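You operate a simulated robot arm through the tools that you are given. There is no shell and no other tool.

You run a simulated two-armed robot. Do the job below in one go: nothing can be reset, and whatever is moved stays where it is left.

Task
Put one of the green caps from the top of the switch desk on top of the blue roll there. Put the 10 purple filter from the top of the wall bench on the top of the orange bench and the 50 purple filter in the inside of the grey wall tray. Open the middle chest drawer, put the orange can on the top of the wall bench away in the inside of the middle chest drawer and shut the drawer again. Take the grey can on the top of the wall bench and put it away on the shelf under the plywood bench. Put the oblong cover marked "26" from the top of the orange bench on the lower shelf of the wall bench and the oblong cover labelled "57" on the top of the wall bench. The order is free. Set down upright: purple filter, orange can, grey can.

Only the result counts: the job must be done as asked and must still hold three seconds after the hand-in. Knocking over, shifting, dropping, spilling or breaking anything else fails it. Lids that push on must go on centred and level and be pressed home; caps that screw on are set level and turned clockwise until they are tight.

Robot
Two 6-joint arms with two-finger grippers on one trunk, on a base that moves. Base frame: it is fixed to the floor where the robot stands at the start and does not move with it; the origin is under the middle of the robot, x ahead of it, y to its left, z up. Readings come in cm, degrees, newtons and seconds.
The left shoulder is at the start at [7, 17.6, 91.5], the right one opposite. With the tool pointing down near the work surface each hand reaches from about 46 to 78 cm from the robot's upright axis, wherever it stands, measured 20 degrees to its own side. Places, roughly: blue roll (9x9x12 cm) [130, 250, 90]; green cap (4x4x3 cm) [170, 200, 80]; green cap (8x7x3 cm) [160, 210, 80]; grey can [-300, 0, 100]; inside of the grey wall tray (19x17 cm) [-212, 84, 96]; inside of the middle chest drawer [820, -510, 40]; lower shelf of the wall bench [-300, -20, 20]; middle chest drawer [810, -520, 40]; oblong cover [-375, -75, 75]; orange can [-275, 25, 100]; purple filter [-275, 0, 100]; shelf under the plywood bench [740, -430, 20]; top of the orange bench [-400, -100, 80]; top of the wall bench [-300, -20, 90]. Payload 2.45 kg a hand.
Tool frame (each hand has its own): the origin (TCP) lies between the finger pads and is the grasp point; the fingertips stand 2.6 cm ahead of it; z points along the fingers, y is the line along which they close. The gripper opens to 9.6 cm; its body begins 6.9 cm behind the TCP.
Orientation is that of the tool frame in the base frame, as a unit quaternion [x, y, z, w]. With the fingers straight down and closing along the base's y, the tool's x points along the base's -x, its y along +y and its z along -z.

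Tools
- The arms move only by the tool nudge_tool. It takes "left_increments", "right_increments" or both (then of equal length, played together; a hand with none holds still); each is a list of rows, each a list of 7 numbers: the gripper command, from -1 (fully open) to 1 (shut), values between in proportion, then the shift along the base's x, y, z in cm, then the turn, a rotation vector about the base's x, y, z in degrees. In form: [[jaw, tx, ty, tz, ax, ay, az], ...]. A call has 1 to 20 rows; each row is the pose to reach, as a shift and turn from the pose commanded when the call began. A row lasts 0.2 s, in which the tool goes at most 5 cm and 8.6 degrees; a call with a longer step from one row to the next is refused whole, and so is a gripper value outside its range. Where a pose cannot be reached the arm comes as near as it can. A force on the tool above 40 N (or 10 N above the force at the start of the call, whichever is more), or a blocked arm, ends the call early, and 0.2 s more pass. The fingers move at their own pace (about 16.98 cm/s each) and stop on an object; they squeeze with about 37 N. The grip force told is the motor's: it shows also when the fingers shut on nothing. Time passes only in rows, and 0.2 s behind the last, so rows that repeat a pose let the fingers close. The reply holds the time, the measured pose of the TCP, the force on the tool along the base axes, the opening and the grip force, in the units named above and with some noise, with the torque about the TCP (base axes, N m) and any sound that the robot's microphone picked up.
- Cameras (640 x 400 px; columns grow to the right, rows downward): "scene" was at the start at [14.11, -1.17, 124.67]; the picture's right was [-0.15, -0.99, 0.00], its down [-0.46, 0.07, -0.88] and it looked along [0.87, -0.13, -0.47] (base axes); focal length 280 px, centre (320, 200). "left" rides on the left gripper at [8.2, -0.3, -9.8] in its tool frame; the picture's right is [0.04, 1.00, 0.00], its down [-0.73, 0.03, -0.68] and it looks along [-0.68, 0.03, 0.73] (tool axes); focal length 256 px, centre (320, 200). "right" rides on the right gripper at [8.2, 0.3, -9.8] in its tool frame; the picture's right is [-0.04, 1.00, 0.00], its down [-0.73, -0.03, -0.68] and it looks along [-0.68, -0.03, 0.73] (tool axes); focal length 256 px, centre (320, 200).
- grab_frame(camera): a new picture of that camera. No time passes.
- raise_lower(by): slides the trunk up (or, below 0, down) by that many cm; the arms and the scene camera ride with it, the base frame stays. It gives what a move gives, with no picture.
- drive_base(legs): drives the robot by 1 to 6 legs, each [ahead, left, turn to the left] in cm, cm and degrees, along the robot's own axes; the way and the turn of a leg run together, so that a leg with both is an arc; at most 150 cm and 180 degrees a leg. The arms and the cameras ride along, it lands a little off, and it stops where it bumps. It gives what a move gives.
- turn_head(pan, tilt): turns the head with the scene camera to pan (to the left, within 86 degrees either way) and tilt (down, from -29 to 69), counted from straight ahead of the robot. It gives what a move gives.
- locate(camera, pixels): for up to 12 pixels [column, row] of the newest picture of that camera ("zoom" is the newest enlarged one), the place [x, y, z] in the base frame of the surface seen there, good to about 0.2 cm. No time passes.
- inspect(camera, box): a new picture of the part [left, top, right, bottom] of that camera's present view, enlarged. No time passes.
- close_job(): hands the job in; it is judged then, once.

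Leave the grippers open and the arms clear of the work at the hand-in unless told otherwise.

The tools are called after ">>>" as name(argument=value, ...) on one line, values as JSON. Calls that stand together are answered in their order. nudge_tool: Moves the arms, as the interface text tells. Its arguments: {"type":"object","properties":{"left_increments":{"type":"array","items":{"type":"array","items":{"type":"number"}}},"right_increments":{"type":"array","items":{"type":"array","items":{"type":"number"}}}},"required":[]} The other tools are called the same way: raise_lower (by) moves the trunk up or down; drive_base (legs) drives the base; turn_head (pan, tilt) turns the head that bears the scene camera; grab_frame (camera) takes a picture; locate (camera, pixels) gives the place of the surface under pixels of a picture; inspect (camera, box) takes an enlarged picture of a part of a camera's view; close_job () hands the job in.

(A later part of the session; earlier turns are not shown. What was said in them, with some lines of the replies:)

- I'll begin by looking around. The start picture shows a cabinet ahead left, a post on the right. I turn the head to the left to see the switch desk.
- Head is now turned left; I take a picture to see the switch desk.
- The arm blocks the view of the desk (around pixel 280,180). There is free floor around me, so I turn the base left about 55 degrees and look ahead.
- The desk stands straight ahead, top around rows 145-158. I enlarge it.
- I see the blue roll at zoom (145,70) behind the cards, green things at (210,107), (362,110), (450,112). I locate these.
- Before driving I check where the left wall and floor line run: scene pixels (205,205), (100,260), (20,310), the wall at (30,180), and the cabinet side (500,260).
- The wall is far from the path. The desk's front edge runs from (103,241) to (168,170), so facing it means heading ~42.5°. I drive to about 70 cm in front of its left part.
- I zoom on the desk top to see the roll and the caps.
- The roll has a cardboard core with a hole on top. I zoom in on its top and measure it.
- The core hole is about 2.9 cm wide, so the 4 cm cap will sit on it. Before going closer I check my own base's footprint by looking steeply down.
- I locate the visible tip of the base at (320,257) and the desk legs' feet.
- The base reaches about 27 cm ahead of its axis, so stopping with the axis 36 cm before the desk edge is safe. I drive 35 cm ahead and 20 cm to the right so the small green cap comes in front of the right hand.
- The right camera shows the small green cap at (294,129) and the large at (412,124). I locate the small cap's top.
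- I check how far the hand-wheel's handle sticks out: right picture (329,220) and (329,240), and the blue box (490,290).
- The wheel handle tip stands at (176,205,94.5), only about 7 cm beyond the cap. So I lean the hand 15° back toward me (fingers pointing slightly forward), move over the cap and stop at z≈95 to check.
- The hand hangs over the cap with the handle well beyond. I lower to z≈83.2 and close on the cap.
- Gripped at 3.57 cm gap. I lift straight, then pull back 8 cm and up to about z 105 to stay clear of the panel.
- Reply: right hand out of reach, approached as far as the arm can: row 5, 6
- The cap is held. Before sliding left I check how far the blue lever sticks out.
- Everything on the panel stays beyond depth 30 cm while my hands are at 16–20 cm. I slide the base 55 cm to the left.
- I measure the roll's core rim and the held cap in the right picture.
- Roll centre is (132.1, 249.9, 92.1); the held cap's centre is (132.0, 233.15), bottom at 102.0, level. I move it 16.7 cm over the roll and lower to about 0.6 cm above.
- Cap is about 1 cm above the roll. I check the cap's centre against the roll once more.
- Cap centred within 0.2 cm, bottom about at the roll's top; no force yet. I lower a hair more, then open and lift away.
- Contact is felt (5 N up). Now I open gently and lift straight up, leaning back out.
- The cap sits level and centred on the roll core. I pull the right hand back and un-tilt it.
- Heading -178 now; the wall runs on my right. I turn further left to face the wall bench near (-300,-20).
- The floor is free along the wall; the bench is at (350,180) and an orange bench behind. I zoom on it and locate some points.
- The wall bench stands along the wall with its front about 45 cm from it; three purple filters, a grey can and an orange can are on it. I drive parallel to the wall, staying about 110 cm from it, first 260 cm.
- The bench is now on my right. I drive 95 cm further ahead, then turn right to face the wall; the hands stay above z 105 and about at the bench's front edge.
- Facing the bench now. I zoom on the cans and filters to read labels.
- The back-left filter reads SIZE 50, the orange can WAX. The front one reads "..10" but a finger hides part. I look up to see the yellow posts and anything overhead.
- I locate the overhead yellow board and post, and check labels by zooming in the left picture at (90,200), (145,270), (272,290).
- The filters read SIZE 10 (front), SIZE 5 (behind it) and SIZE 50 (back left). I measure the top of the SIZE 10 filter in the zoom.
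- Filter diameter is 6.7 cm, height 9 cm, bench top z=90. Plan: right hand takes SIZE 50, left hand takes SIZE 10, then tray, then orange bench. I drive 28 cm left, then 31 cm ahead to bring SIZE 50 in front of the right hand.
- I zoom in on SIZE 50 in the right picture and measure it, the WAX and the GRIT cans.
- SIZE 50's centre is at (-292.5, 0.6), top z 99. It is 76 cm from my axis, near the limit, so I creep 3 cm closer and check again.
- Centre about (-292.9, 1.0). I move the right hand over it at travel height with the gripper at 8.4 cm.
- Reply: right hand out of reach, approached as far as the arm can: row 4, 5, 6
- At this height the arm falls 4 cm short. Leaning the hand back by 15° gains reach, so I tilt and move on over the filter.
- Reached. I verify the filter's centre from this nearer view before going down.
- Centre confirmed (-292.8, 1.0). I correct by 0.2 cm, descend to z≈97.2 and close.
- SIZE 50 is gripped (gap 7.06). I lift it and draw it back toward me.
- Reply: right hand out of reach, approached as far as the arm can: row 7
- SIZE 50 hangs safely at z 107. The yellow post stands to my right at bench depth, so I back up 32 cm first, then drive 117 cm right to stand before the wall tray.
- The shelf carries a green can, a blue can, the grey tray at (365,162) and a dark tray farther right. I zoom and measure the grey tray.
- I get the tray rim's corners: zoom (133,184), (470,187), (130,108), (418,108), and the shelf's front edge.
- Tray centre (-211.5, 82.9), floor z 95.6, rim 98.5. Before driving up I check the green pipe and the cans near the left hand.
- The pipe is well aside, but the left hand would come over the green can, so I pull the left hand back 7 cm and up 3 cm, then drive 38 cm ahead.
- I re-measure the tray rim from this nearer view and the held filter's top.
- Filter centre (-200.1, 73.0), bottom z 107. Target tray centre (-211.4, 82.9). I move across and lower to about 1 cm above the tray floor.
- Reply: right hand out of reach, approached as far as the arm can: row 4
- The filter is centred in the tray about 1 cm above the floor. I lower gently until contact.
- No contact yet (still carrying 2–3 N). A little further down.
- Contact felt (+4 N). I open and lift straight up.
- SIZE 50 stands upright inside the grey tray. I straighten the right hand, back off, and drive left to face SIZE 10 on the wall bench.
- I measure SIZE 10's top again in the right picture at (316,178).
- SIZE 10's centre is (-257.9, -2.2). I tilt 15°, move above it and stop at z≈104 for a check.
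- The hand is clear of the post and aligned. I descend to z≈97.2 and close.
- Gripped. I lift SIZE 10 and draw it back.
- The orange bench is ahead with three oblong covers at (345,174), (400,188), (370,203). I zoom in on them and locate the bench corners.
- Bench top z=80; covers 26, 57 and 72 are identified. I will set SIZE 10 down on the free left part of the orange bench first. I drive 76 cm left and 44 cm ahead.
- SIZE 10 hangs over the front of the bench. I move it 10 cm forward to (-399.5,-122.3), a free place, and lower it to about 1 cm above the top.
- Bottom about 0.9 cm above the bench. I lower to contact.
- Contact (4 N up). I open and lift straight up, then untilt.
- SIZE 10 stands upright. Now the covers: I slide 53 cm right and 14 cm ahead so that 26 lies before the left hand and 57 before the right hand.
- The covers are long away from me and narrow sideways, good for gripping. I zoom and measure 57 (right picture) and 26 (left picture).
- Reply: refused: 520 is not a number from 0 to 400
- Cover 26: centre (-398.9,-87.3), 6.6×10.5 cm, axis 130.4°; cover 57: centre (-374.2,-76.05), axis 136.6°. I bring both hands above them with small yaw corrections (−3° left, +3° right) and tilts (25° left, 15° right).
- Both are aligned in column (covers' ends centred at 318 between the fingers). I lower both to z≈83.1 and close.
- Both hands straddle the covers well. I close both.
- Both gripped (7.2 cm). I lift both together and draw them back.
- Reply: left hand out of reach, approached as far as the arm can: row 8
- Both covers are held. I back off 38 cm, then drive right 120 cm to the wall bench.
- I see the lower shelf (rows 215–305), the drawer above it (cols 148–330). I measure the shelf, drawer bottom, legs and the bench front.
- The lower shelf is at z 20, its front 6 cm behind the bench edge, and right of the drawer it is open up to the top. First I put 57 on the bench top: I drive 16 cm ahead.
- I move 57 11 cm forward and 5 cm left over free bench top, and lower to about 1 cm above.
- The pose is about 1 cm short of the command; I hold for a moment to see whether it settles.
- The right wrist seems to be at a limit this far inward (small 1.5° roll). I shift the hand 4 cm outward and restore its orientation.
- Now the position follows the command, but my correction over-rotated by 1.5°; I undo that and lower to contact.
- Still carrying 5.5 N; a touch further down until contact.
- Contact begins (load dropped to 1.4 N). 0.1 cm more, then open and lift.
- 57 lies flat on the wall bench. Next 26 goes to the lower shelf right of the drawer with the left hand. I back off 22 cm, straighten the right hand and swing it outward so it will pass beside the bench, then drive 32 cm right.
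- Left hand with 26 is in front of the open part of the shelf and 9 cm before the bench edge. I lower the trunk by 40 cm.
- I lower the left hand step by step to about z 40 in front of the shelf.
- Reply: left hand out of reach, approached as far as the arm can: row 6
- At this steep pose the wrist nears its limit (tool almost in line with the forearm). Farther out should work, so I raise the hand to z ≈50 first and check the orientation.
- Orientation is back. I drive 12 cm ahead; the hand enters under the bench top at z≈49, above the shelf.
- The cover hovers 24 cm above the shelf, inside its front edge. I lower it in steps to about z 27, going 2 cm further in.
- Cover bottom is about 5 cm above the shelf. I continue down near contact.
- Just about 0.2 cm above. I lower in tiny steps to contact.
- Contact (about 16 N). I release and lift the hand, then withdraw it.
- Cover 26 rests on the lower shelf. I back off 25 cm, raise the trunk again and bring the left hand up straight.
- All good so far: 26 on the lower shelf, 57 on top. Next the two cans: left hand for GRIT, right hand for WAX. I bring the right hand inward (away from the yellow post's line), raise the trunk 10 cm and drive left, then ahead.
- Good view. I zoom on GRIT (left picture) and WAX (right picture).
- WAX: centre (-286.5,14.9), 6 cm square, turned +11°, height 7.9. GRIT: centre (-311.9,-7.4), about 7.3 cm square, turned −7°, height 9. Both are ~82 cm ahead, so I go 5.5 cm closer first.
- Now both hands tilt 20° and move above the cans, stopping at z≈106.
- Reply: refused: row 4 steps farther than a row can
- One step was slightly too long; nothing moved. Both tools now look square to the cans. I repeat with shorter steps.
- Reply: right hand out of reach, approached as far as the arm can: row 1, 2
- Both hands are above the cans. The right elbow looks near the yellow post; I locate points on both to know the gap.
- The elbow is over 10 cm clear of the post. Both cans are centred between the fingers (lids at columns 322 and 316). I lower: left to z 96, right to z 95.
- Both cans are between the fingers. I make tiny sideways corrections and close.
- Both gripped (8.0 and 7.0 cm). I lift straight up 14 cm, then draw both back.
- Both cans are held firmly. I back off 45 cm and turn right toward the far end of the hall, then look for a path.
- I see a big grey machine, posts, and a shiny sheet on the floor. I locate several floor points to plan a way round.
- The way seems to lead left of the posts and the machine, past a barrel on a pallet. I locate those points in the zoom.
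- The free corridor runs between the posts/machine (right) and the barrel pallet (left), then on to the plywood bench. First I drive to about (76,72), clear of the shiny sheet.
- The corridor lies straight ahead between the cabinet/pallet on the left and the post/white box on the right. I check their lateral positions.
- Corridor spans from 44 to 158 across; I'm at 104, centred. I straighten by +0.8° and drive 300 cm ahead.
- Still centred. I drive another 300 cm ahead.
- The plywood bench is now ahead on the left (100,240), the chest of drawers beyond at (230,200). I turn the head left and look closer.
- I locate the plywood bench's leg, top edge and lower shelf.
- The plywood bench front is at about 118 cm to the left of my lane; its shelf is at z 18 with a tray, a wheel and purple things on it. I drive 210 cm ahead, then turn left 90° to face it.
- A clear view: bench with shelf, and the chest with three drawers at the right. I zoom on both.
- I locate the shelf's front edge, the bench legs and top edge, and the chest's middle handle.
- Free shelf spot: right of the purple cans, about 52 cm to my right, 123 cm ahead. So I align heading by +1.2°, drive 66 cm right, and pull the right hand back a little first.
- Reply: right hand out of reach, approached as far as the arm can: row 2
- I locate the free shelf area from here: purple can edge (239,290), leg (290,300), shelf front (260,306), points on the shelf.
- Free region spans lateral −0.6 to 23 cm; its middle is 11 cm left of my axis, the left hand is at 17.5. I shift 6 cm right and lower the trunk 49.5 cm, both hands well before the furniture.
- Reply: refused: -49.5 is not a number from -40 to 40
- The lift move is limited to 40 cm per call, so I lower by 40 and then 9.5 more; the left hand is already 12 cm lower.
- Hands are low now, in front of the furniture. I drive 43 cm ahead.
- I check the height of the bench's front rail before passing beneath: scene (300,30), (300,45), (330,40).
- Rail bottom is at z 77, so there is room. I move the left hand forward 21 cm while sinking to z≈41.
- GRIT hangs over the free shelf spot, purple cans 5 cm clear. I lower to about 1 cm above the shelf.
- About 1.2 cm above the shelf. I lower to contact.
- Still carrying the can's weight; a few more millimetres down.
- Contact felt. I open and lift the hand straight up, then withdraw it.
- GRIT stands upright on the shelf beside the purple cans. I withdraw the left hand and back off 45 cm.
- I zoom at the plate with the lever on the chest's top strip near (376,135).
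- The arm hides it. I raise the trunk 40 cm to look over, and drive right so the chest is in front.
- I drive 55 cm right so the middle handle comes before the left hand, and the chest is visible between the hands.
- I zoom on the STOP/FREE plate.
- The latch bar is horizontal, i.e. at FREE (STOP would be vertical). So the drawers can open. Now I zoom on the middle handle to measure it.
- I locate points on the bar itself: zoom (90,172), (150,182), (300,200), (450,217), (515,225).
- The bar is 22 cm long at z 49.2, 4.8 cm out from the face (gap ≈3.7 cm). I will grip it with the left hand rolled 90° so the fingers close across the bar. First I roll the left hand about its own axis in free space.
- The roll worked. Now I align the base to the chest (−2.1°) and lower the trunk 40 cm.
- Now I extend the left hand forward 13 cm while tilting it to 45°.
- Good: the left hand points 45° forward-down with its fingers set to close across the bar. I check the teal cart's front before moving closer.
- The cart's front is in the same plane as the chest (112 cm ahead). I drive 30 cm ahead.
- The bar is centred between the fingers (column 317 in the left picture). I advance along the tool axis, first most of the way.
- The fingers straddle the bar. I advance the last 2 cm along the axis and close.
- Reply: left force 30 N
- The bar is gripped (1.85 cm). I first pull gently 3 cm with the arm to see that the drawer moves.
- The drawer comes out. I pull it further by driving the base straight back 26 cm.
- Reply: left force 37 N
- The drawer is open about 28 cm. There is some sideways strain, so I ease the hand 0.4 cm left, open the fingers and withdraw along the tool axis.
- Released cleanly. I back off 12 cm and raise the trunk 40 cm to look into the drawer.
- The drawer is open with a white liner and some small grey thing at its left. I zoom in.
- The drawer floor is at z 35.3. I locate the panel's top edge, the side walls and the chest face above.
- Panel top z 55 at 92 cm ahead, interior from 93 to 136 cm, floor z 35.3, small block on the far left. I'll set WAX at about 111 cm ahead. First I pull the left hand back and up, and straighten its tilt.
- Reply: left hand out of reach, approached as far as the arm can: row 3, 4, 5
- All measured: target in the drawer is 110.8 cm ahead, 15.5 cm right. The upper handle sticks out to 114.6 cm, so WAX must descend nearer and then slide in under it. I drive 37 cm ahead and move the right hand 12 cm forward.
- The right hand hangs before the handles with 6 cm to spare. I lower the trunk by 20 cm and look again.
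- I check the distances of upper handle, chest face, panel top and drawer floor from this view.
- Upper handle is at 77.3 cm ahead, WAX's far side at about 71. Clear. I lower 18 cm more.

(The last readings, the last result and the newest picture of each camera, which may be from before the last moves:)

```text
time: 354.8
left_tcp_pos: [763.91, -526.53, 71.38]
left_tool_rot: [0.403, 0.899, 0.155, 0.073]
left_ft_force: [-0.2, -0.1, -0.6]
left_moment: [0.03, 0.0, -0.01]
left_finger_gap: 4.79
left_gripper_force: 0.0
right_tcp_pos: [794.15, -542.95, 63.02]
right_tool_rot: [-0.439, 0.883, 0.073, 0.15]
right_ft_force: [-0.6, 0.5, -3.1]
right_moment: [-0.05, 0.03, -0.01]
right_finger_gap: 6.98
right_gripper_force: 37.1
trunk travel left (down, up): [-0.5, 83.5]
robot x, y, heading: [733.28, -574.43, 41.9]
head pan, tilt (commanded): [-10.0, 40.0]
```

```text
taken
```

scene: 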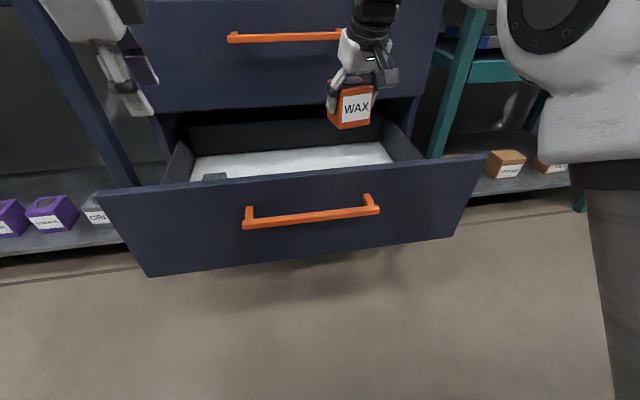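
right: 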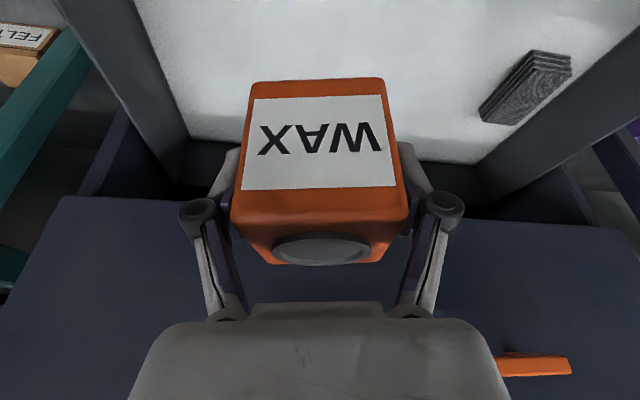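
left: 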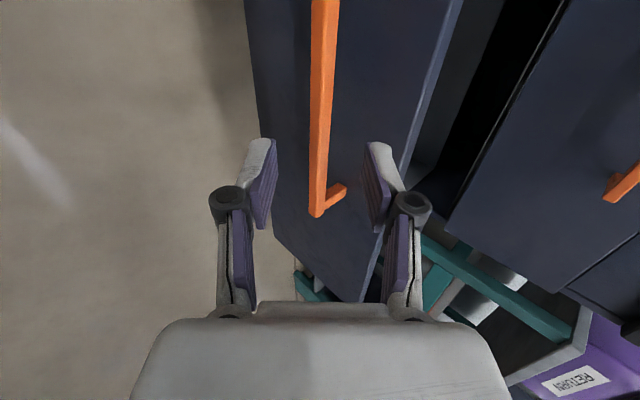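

The drawer interior lies just beyond. I lower WAX while sliding it 7 cm forward, over the panel and under the upper handle, to z≈51.

>>> nudge_tool(right_increments=[[1, 0.75, 0.67, -2.8, 0, 0, 0], [1, 2.2, 2.0, -5.8, 0, 0, 0], [1, 3.7, 3.35, -8.8, 0, 0, 0], [1, 5.4, 4.9, -12, 0, 0, 0]])

>>> grab_frame(camera="scene")

>>> grab_frame(camera="right")

```text
time: 355.8
left_tcp_pos: [763.87, -526.44, 71.29]
left_tool_rot: [0.401, 0.9, 0.155, 0.072]
left_ft_force: [0.2, -0.3, 0.9]
left_moment: [0.0, -0.01, -0.02]
left_finger_gap: 4.8
left_gripper_force: 0.1
right_tcp_pos: [799.54, -538.16, 51.01]
right_tool_rot: [-0.439, 0.883, 0.073, 0.151]
right_ft_force: [0.3, 0.5, -2.6]
right_moment: [-0.02, 0.01, 0.03]
right_finger_gap: 6.96
right_gripper_force: 36.9
trunk travel left (down, up): [-0.5, 83.5]
robot x, y, heading: [733.11, -574.96, 42.1]
head pan, tilt (commanded): [-10.0, 40.0]
```

```text
taken
```

scene: 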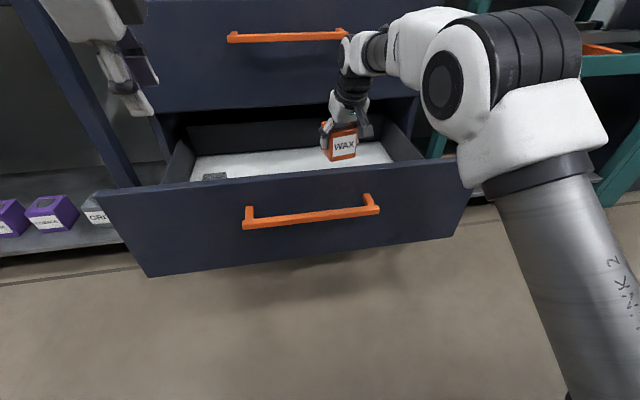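

```text
taken
```

right: 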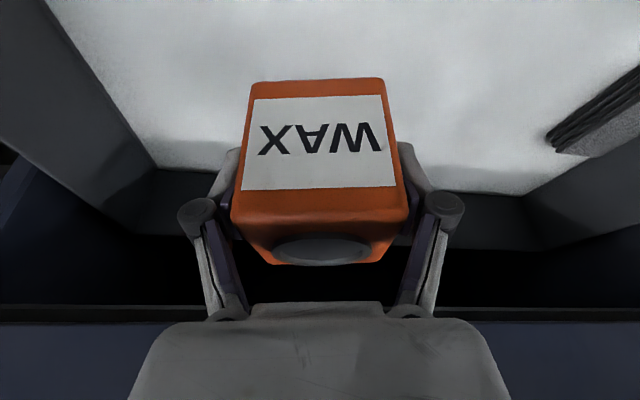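

WAX is inside the drawer's outline. I lower to about 1 cm above the floor.

>>> nudge_tool(right_increments=[[1, 0, 0, -3.5, 0, 0, 0], [1, 0, 0, -7, 0, 0, 0], [1, 0, 0, -9.4, 0, 0, 0], [1, 0, 0, -9.4, 0, 0, 0]])

>>> inspect(camera="scene", box=[160, 20, 480, 220])

>>> grab_frame(camera="right")

```text
time: 356.8
left_tcp_pos: [763.94, -526.51, 71.3]
left_tool_rot: [0.402, 0.899, 0.156, 0.072]
left_ft_force: [0.6, 0.5, 0.6]
left_moment: [0.03, 0.01, 0.02]
left_finger_gap: 4.83
left_gripper_force: 0.1
right_tcp_pos: [799.48, -538.1, 41.68]
right_tool_rot: [-0.439, 0.883, 0.073, 0.151]
right_ft_force: [0.1, -0.7, -3.2]
right_moment: [-0.05, 0.0, -0.04]
right_finger_gap: 6.97
right_gripper_force: 36.8
trunk travel left (down, up): [-0.5, 83.5]
robot x, y, heading: [733.42, -574.83, 42.0]
head pan, tilt (commanded): [-10.0, 40.0]
```

```text
2.00 times, centred on (320, 120) of scene
```

zoom: 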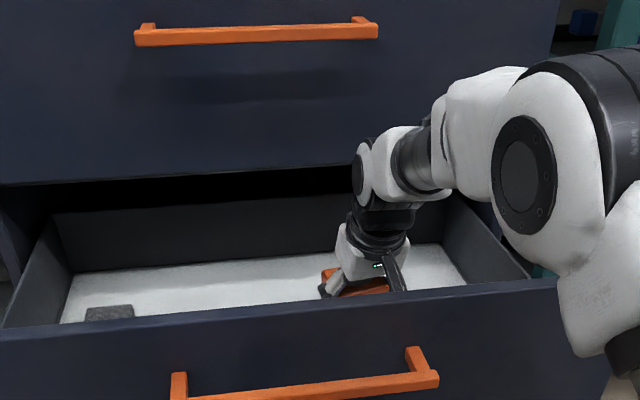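

```text
taken
```

right: 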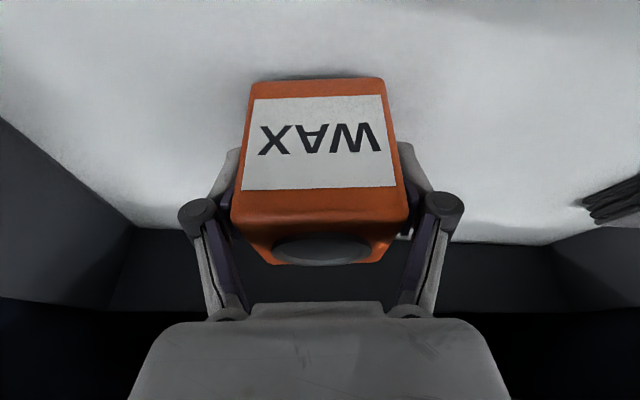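

Bottom is about 1.3 cm above the drawer floor. I lower to contact.

>>> nudge_tool(right_increments=[[1, 0, 0, -0.6, 0, 0, 0], [1, 0, 0, -1.0, 0, 0, 0], [1, 0, 0, -1.2, 0, 0, 0], [1, 0, 0, -1.35, 0, 0, 0], [1, 0, 0, -1.35, 0, 0, 0]])

```text
time: 358.0
left_tcp_pos: [763.85, -526.58, 71.34]
left_tool_rot: [0.402, 0.899, 0.156, 0.074]
left_ft_force: [0.4, 0.1, 0.5]
left_moment: [-0.02, -0.04, 0.04]
left_finger_gap: 4.8
left_gripper_force: 0.0
right_tcp_pos: [799.51, -538.1, 40.39]
right_tool_rot: [-0.438, 0.883, 0.073, 0.153]
right_ft_force: [-0.4, -0.3, 2.3]
right_moment: [0.33, 0.05, -0.05]
right_finger_gap: 6.97
right_gripper_force: 37.1
trunk travel left (down, up): [-0.5, 83.5]
robot x, y, heading: [733.1, -574.73, 42.3]
head pan, tilt (commanded): [-10.0, 40.0]
```

Contact felt. I open and lift straight up, then retreat the same way back over the panel.

>>> nudge_tool(right_increments=[[0.3, 0, 0, 0, 0, 0, 0], [-0.5, 0, 0, 0, 0, 0, 0], [-0.9, 0, 0, 0.1, 0, 0, 0], [-0.9, 0, 0, 0.5, 0, 0, 0], [-0.9, 0, 0, 3.5, 0, 0, 0], [-0.9, 0, 0, 7, 0, 0, 0], [-0.9, 0, 0, 10.6, 0, 0, 0], [-0.9, -1.7, -1.5, 13.8, 0, 0, 0], [-0.9, -3.2, -2.9, 16.8, 0, 0, 0], [-0.9, -5.4, -4.9, 20, 0, 0, 0], [-0.9, -7.5, -6.8, 22.6, 0, 0, 0]])

>>> grab_frame(camera="scene")

>>> grab_frame(camera="right")

```text
time: 360.4
left_tcp_pos: [763.92, -526.58, 71.36]
left_tool_rot: [0.402, 0.899, 0.156, 0.073]
left_ft_force: [0.0, 1.0, 0.3]
left_moment: [-0.01, 0.02, 0.0]
left_finger_gap: 4.76
left_gripper_force: 0.1
right_tcp_pos: [792.13, -544.9, 62.99]
right_tool_rot: [-0.439, 0.883, 0.073, 0.152]
right_ft_force: [0.1, -0.2, 0.3]
right_moment: [-0.01, -0.02, 0.0]
right_finger_gap: 9.14
right_gripper_force: 0.1
trunk travel left (down, up): [-0.5, 83.5]
robot x, y, heading: [733.43, -574.51, 42.0]
head pan, tilt (commanded): [-10.0, 40.0]
```

```text
taken
```

scene: 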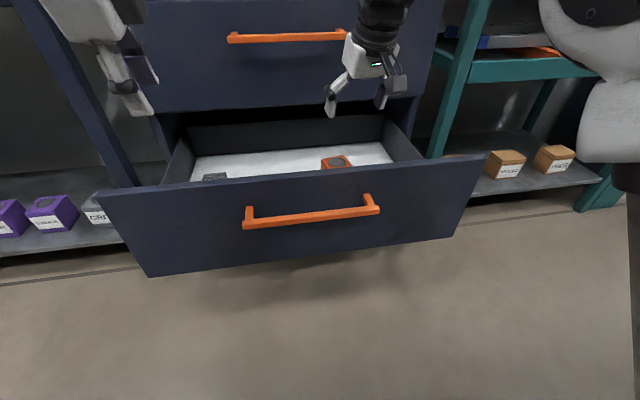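

```text
taken
```

right: 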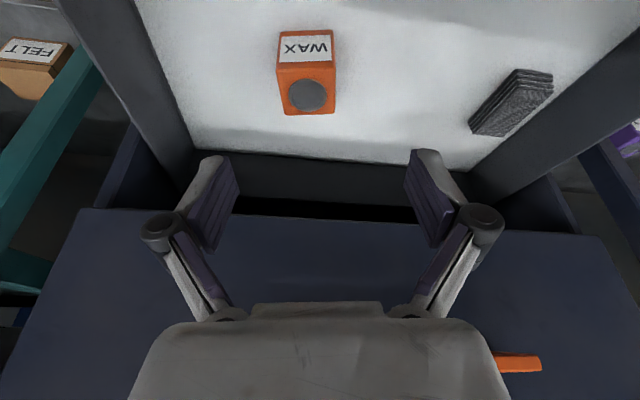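

WAX stands upright in the drawer. Now I shut it: I back off 40 cm, pull the right hand in, then shift right 22 cm to regrip the handle with the left hand.

>>> drive_base(legs=[[-40, 0, 0]])

>>> nudge_tool(right_increments=[[-0.5, -2.8, -2.5, 0, 0, 0, 0], [0, -5.5, -5.0, 0, 0, 0, 0], [0, -8.2, -7.4, 0, 0, 0, 0]])

>>> drive_base(legs=[[0, -22, 0]])

>>> turn_head(pan=12, tilt=25)

>>> grab_frame(camera="scene")

```text
time: 362.9
left_tcp_pos: [734.35, -553.37, 71.35]
left_tool_rot: [0.405, 0.898, 0.156, 0.073]
left_ft_force: [0.0, -0.4, 0.0]
left_moment: [0.02, -0.01, 0.01]
left_finger_gap: 4.8
left_gripper_force: 0.1
right_tcp_pos: [762.43, -571.86, 63.02]
right_tool_rot: [-0.437, 0.883, 0.072, 0.152]
right_ft_force: [0.6, 0.3, 0.5]
right_moment: [0.02, -0.02, 0.01]
right_finger_gap: 9.11
right_gripper_force: 0.1
trunk travel left (down, up): [-0.5, 83.5]
robot x, y, heading: [703.52, -601.29, 42.0]
head pan, tilt (commanded): [-10.0, 40.0]
```

```text
time: 363.7
left_tcp_pos: [734.25, -553.4, 71.37]
left_tool_rot: [0.403, 0.899, 0.156, 0.072]
left_ft_force: [0.5, -0.1, 0.0]
left_moment: [-0.02, 0.0, -0.01]
left_finger_gap: 4.8
left_gripper_force: 0.0
right_tcp_pos: [755.43, -578.16, 62.8]
right_tool_rot: [-0.437, 0.884, 0.072, 0.15]
right_ft_force: [-0.4, 0.0, 0.3]
right_moment: [-0.02, 0.04, 0.01]
right_finger_gap: 4.79
right_gripper_force: 0.1
right hand out of reach, approached as far as the arm can: row 3
trunk travel left (down, up): [-0.5, 83.5]
robot x, y, heading: [703.61, -601.08, 41.9]
head pan, tilt (commanded): [-10.0, 40.0]
```

```text
time: 365.4
left_tcp_pos: [748.88, -569.71, 71.39]
left_tool_rot: [0.405, 0.898, 0.156, 0.073]
left_ft_force: [-0.4, 0.0, -0.1]
left_moment: [-0.02, -0.02, 0.02]
left_finger_gap: 4.79
left_gripper_force: 0.1
right_tcp_pos: [770.09, -594.49, 62.8]
right_tool_rot: [-0.437, 0.884, 0.072, 0.15]
right_ft_force: [0.1, 0.0, 0.9]
right_moment: [-0.04, 0.02, -0.01]
right_finger_gap: 4.77
right_gripper_force: 0.1
trunk travel left (down, up): [-0.5, 83.5]
robot x, y, heading: [718.23, -617.28, 41.5]
head pan, tilt (commanded): [-10.0, 40.0]
```

```text
time: 366.2
left_tcp_pos: [748.82, -569.67, 71.36]
left_tool_rot: [0.403, 0.899, 0.156, 0.073]
left_ft_force: [-0.6, 0.1, -0.4]
left_moment: [0.03, -0.03, 0.01]
left_finger_gap: 4.8
left_gripper_force: 0.0
right_tcp_pos: [770.12, -594.42, 62.75]
right_tool_rot: [-0.438, 0.883, 0.072, 0.15]
right_ft_force: [0.0, 0.3, 0.1]
right_moment: [-0.01, -0.01, 0.0]
right_finger_gap: 4.83
right_gripper_force: 0.1
trunk travel left (down, up): [-0.5, 83.5]
robot x, y, heading: [717.85, -617.93, 41.8]
head pan, tilt (commanded): [12.0, 25.0]
```

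```text
taken
```

scene: 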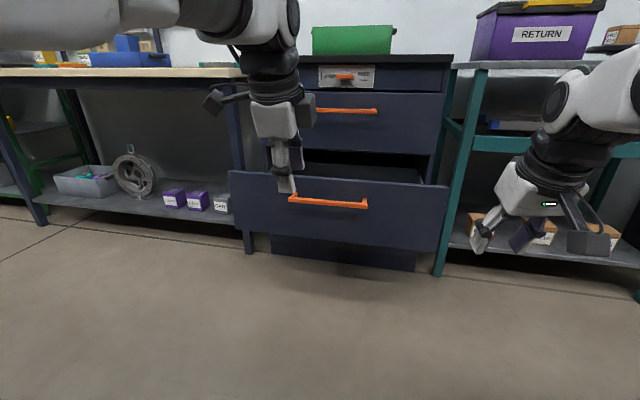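

I locate the bar on the open drawer: scene (300,198), (330,202), (360,205).

>>> inspect(camera="scene", box=[260, 175, 400, 235])

>>> locate(camera="zoom", pixels=[[150, 200], [320, 215], [480, 228], [320, 222], [240, 210], [400, 222], [320, 260], [320, 150]])

```text
4.57 times, centred on (330, 205) of scene
```

zoom: 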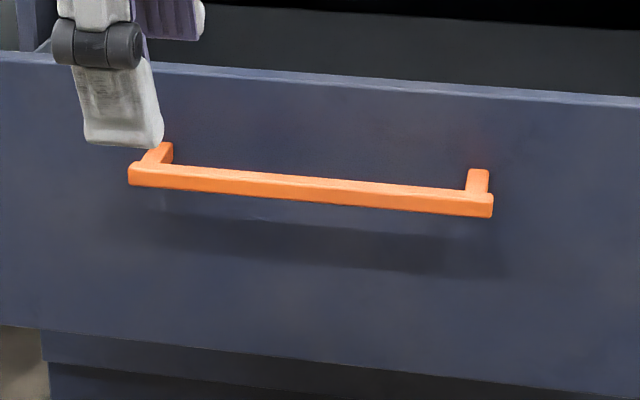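

```text
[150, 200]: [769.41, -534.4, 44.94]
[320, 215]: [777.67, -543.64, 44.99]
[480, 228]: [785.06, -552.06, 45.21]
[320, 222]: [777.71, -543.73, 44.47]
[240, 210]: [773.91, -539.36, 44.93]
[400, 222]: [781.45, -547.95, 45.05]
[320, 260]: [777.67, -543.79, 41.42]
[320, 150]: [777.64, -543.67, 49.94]
```

>>> locate(camera="zoom", pixels=[[140, 172], [140, 182], [310, 184], [310, 196], [480, 198], [480, 210]])

```text
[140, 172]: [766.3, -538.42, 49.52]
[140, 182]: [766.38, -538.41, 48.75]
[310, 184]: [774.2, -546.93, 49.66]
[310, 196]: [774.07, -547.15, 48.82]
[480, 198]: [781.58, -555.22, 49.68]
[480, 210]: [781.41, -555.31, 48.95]
```

Bar centre is now about (774.4,-546.7,49.2). I set the left hand again to 45° and extend it to the pre-grip pose.

>>> nudge_tool(left_increments=[[0, 2.6, 2.3, -2.5, 5.6, -6.2, 0], [0, 5.2, 4.7, -5.5, 11.1, -12.4, 0], [0, 7.8, 7.0, -8.5, 16.7, -18.6, 0], [0, 10.4, 9.3, -11.5, 16.7, -18.6, 0], [0, 10.4, 9.3, -14.8, 16.7, -18.6, 0]])

>>> drive_base(legs=[[13, 0, 0]])

>>> grab_frame(camera="left")

>>> grab_frame(camera="scene")

```text
time: 367.4
left_tcp_pos: [759.3, -560.39, 56.61]
left_tool_rot: [0.379, 0.843, 0.347, 0.158]
left_ft_force: [-1.6, -0.1, -0.7]
left_moment: [0.0, -0.01, 0.02]
left_finger_gap: 4.8
left_gripper_force: 0.1
right_tcp_pos: [769.98, -594.48, 62.77]
right_tool_rot: [-0.437, 0.884, 0.073, 0.149]
right_ft_force: [0.3, 0.4, -0.3]
right_moment: [-0.01, -0.02, 0.06]
right_finger_gap: 4.79
right_gripper_force: 0.0
trunk travel left (down, up): [-0.5, 83.5]
robot x, y, heading: [718.22, -617.61, 41.9]
head pan, tilt (commanded): [12.0, 25.0]
```

```text
time: 368.7
left_tcp_pos: [768.94, -551.8, 56.6]
left_tool_rot: [0.379, 0.843, 0.347, 0.157]
left_ft_force: [0.4, 0.3, 0.2]
left_moment: [0.01, 0.0, -0.01]
left_finger_gap: 4.79
left_gripper_force: 0.0
right_tcp_pos: [779.82, -585.75, 62.79]
right_tool_rot: [-0.437, 0.884, 0.073, 0.151]
right_ft_force: [-0.3, -0.5, -0.6]
right_moment: [0.01, 0.0, 0.01]
right_finger_gap: 4.78
right_gripper_force: 0.1
trunk travel left (down, up): [-0.5, 83.5]
robot x, y, heading: [727.99, -609.0, 41.7]
head pan, tilt (commanded): [12.0, 25.0]
```

```text
taken
```

left: 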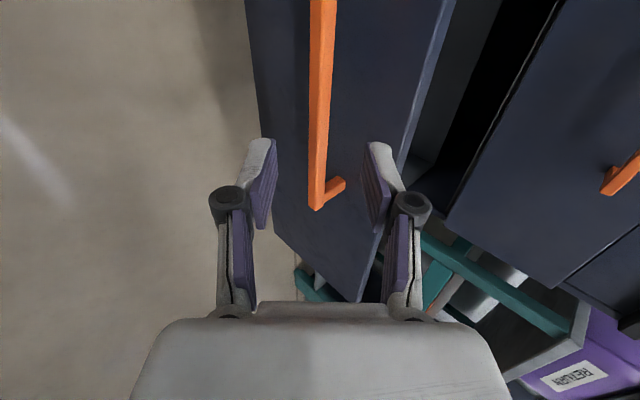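

```text
taken
```

scene: 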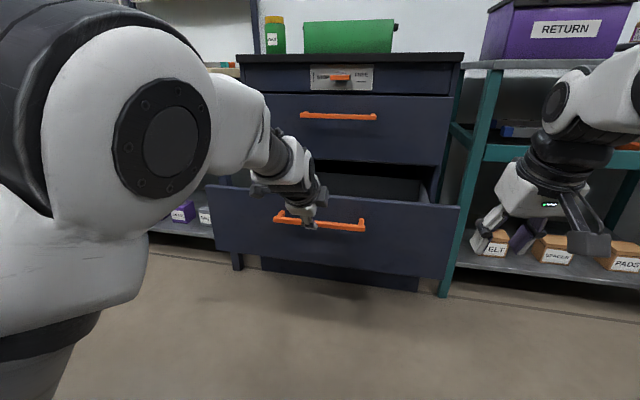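

Aligned with the bar. I advance 9 cm along the tool axis and grip the bar.

>>> nudge_tool(left_increments=[[0, 1.5, 1.4, -2.0, 0, 0, 0], [0, 3.0, 2.85, -4.0, 0, 0, 0], [0, 4.2, 4.0, -5.7, 0, 0, 0], [0, 4.9, 4.65, -6.65, 0, 0, 0], [0.3, 4.9, 4.65, -6.65, 0, 0, 0], [0.7, 4.9, 4.65, -6.65, 0, 0, 0], [1, 4.9, 4.65, -6.65, 0, 0, 0], [1, 4.9, 4.65, -6.65, 0, 0, 0]])

>>> grab_frame(camera="left")

```text
time: 370.5
left_tcp_pos: [773.78, -547.03, 49.75]
left_tool_rot: [0.379, 0.843, 0.346, 0.157]
left_ft_force: [-0.2, -3.4, -5.8]
left_moment: [-0.43, -0.29, 0.44]
left_finger_gap: 1.87
left_gripper_force: 43.8
right_tcp_pos: [779.73, -585.67, 62.7]
right_tool_rot: [-0.437, 0.884, 0.073, 0.15]
right_ft_force: [-0.3, -0.6, -0.3]
right_moment: [0.04, -0.01, 0.02]
right_finger_gap: 4.77
right_gripper_force: 0.0
trunk travel left (down, up): [-0.5, 83.5]
robot x, y, heading: [727.31, -609.03, 41.7]
head pan, tilt (commanded): [12.0, 25.0]
```

```text
taken
```

left: 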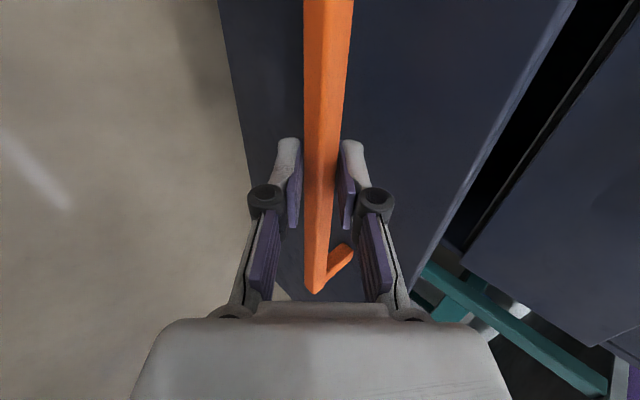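

Gripped. I push the drawer shut by driving forward gently, 24 cm in three short legs.

>>> drive_base(legs=[[8, 0, 0], [8, 0, 0], [8, 0, 0]])

>>> grab_frame(camera="scene")

```text
time: 372.9
left_tcp_pos: [791.9, -531.03, 49.76]
left_tool_rot: [0.38, 0.843, 0.347, 0.157]
left_ft_force: [6.3, -6.3, -8.1]
left_moment: [-0.69, -0.49, 0.69]
left_finger_gap: 1.82
left_gripper_force: 43.8
right_tcp_pos: [797.81, -569.72, 62.73]
right_tool_rot: [-0.437, 0.884, 0.073, 0.15]
right_ft_force: [0.3, 0.0, -0.1]
right_moment: [0.0, 0.0, 0.01]
right_finger_gap: 4.8
right_gripper_force: 0.0
trunk travel left (down, up): [-0.5, 83.5]
robot x, y, heading: [746.19, -592.99, 41.5]
head pan, tilt (commanded): [12.0, 25.0]
```

```text
taken
```

scene: 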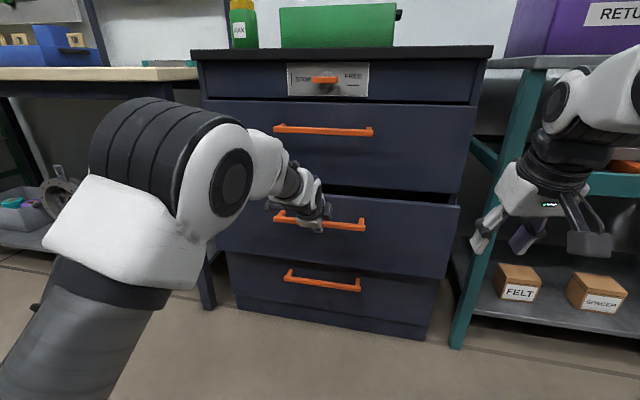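

About 4.4 cm remain. I push the rest slowly with the arm until the drawer stops.

>>> nudge_tool(left_increments=[[1, 0.75, 0.66, 0, 0, 0, 0], [1, 1.5, 1.33, 0, 0, 0, 0], [1, 2.25, 2.0, 0, 0, 0, 0], [1, 3.0, 2.66, 0, 0, 0, 0], [1, 3.4, 3.0, 0, 0, 0, 0], [1, 3.7, 3.3, 0, 0, 0, 0], [1, 3.9, 3.5, 0, 0, 0, 0]])

>>> grab_frame(camera="scene")

```text
time: 374.3
left_tcp_pos: [795.14, -528.0, 49.71]
left_tool_rot: [0.379, 0.845, 0.343, 0.155]
left_ft_force: [-10.2, -10.9, 7.2]
left_moment: [-0.46, -0.16, -0.03]
left_finger_gap: 1.88
left_gripper_force: 43.7
right_tcp_pos: [797.61, -569.78, 62.93]
right_tool_rot: [-0.437, 0.884, 0.072, 0.152]
right_ft_force: [0.1, 0.3, -0.1]
right_moment: [-0.01, 0.0, 0.0]
right_finger_gap: 4.78
right_gripper_force: 0.1
trunk travel left (down, up): [-0.5, 83.5]
robot x, y, heading: [745.66, -592.72, 41.6]
head pan, tilt (commanded): [12.0, 25.0]
stopped in row 6 (left hand): the force on the tool passed its limit at 48 N (the readings are from after the stop); the commanded pose is now the measured one
```

```text
taken
```

scene: 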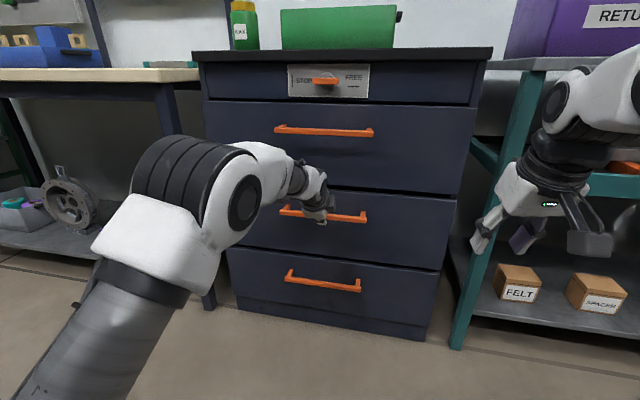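

The drawer is at its stop (48 N felt) and looks flush. I ease off, open the fingers and withdraw along the tool axis.

>>> nudge_tool(left_increments=[[0.7, 0, 0, 0, 0, 0, 0], [0.2, 0, 0, 0, 0, 0, 0], [0, 0, 0, 0, 0, 0, 0], [0, 0, 0, 0, 0, 0, 0], [0, -1.0, -0.9, 1.4, 0, 0, 0], [0, -2.6, -2.4, 3.6, 0, 0, 0], [0, -4.4, -4.0, 6.0, 0, 0, 0]])

>>> drive_base(legs=[[-35, 0, 0]])

>>> grab_frame(camera="scene")

```text
time: 375.9
left_tcp_pos: [790.84, -532.07, 55.62]
left_tool_rot: [0.38, 0.845, 0.342, 0.156]
left_ft_force: [-0.2, 0.9, -0.3]
left_moment: [0.0, -0.02, 0.02]
left_finger_gap: 4.79
left_gripper_force: 0.1
right_tcp_pos: [797.74, -569.7, 62.83]
right_tool_rot: [-0.437, 0.884, 0.073, 0.151]
right_ft_force: [-0.3, 0.7, -0.5]
right_moment: [-0.04, -0.01, 0.0]
right_finger_gap: 4.79
right_gripper_force: 0.1
trunk travel left (down, up): [-0.5, 83.5]
robot x, y, heading: [745.34, -592.81, 41.9]
head pan, tilt (commanded): [12.0, 25.0]
```

```text
time: 378.1
left_tcp_pos: [764.68, -555.36, 55.73]
left_tool_rot: [0.38, 0.845, 0.343, 0.155]
left_ft_force: [0.0, 0.4, 0.6]
left_moment: [0.02, -0.01, 0.01]
left_finger_gap: 4.81
left_gripper_force: 0.1
right_tcp_pos: [771.58, -593.23, 62.78]
right_tool_rot: [-0.438, 0.883, 0.073, 0.151]
right_ft_force: [-0.3, -0.1, -0.4]
right_moment: [0.02, 0.01, -0.02]
right_finger_gap: 4.8
right_gripper_force: 0.1
trunk travel left (down, up): [-0.5, 83.5]
robot x, y, heading: [719.38, -616.74, 41.7]
head pan, tilt (commanded): [12.0, 25.0]
```

```text
taken
```

scene: 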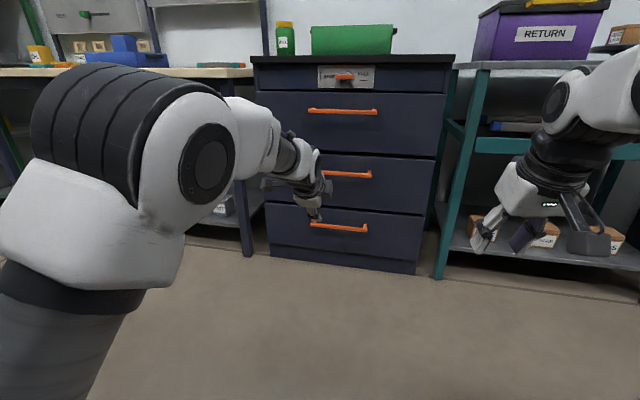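

I check that the middle drawer face is flush with its neighbours.

>>> inspect(camera="scene", box=[240, 80, 460, 280])

>>> locate(camera="scene", pixels=[[400, 130], [400, 180], [400, 232], [345, 135], [350, 190], [350, 215], [330, 170], [350, 173]])

```text
2.00 times, centred on (350, 180) of scene
```

zoom: 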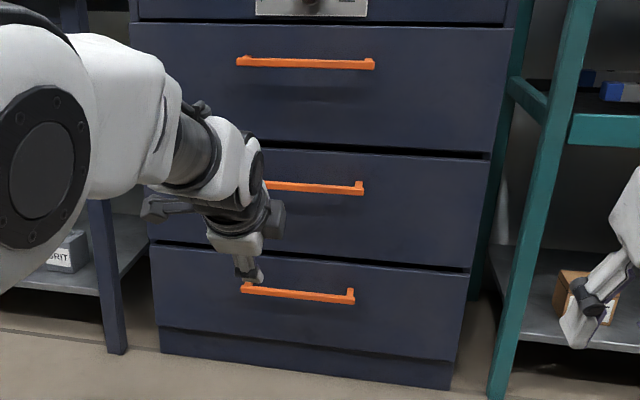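

```text
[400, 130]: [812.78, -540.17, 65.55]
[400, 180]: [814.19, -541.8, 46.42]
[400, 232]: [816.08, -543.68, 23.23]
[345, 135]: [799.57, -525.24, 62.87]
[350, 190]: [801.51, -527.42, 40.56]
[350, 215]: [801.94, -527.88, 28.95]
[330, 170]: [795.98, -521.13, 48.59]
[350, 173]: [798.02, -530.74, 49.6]
```

All three drawer faces are flush (within 0.1 cm). I raise the trunk, pull the left hand back upright, open both grippers fully and look once more at the bench shelf.

>>> raise_lower(by=35)

>>> nudge_tool(left_increments=[[-0.5, -2.3, -2.1, 3, 0, 0, 0], [-1, -4.6, -4.2, 6, -5.6, 6.2, 0], [-1, -6.9, -6.2, 9, -11.1, 12.4, 0], [-1, -9.0, -8.1, 12, -16.7, 18.6, 0]], right_increments=[[-0.5, 0, 0, 0, 0, 0, 0], [-1, 0, 0, 0, 0, 0, 0], [-1, 0, 0, 0, 0, 0, 0], [-1, 0, 0, 0, 0, 0, 0]])

>>> turn_head(pan=30, tilt=25)

>>> grab_frame(camera="scene")

```text
time: 381.6
left_tcp_pos: [764.75, -555.24, 90.52]
left_tool_rot: [0.38, 0.845, 0.342, 0.155]
left_ft_force: [-0.5, -0.7, -0.3]
left_moment: [0.0, 0.02, -0.01]
left_finger_gap: 4.81
left_gripper_force: 0.1
right_tcp_pos: [771.52, -593.09, 97.86]
right_tool_rot: [-0.438, 0.883, 0.072, 0.151]
right_ft_force: [-0.3, -0.5, -0.3]
right_moment: [0.02, 0.0, -0.02]
right_finger_gap: 4.8
right_gripper_force: 0.0
trunk travel left (down, up): [-35.5, 48.5]
robot x, y, heading: [720.06, -616.37, 41.7]
head pan, tilt (commanded): [12.0, 25.0]
```

```text
time: 382.6
left_tcp_pos: [755.73, -563.4, 102.71]
left_tool_rot: [0.403, 0.9, 0.151, 0.07]
left_ft_force: [-0.4, -0.2, -0.3]
left_moment: [-0.01, -0.02, -0.01]
left_finger_gap: 9.6
left_gripper_force: 0.1
right_tcp_pos: [771.44, -593.01, 97.76]
right_tool_rot: [-0.437, 0.884, 0.072, 0.151]
right_ft_force: [-0.8, -0.1, 0.3]
right_moment: [-0.02, -0.01, 0.0]
right_finger_gap: 9.61
right_gripper_force: 0.0
trunk travel left (down, up): [-35.5, 48.5]
robot x, y, heading: [719.6, -616.21, 41.5]
head pan, tilt (commanded): [12.0, 25.0]
```

```text
time: 383.4
left_tcp_pos: [755.7, -563.36, 102.67]
left_tool_rot: [0.404, 0.899, 0.152, 0.071]
left_ft_force: [0.8, 0.2, 0.0]
left_moment: [-0.01, -0.01, 0.01]
left_finger_gap: 9.61
left_gripper_force: 0.0
right_tcp_pos: [771.53, -593.15, 97.76]
right_tool_rot: [-0.437, 0.883, 0.073, 0.152]
right_ft_force: [-0.3, 0.3, -0.6]
right_moment: [-0.01, -0.03, -0.02]
right_finger_gap: 9.58
right_gripper_force: 0.0
trunk travel left (down, up): [-35.5, 48.5]
robot x, y, heading: [719.8, -616.29, 41.8]
head pan, tilt (commanded): [30.0, 25.0]
```

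```text
taken
```

scene: 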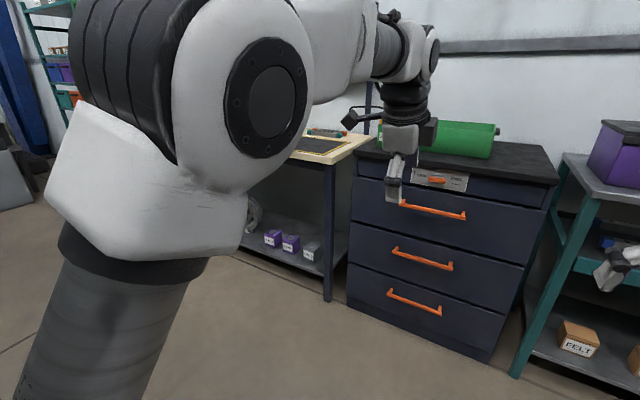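

GRIT stands upright on the shelf, all drawers are shut, both grippers are open and more than 50 cm clear of the furniture. Every part of the task is done, so I hand in.

>>> close_job()

```text
The job is handed in.
```

I did every part of the job and handed it in. I don't have the judge's result. Only the orange can is unconfirmed by sight, because the drawer is now shut over it.

- **Green cap:** the small green cap sits level and centred on top of the blue roll.
- **Purple filters:** filter 50 stands upright in the grey wall tray, and filter 10 stands upright on the orange bench.
- **Oblong covers:** cover 26 lies on the lower shelf of the wall bench, and cover 57 lies on top of it.
- **Orange can:** it was upright in the middle chest drawer when I let go, and I then pushed the drawer closed gently. The three drawer fronts measured flush to about 0.1–0.2 cm. I did not reopen the drawer to check the can again.
- **Grey can:** it stands upright on the shelf under the plywood bench, beside the purple cans.

As far as the pictures showed, nothing else was moved or knocked. Both grippers are open and the arms are well clear of the furniture.
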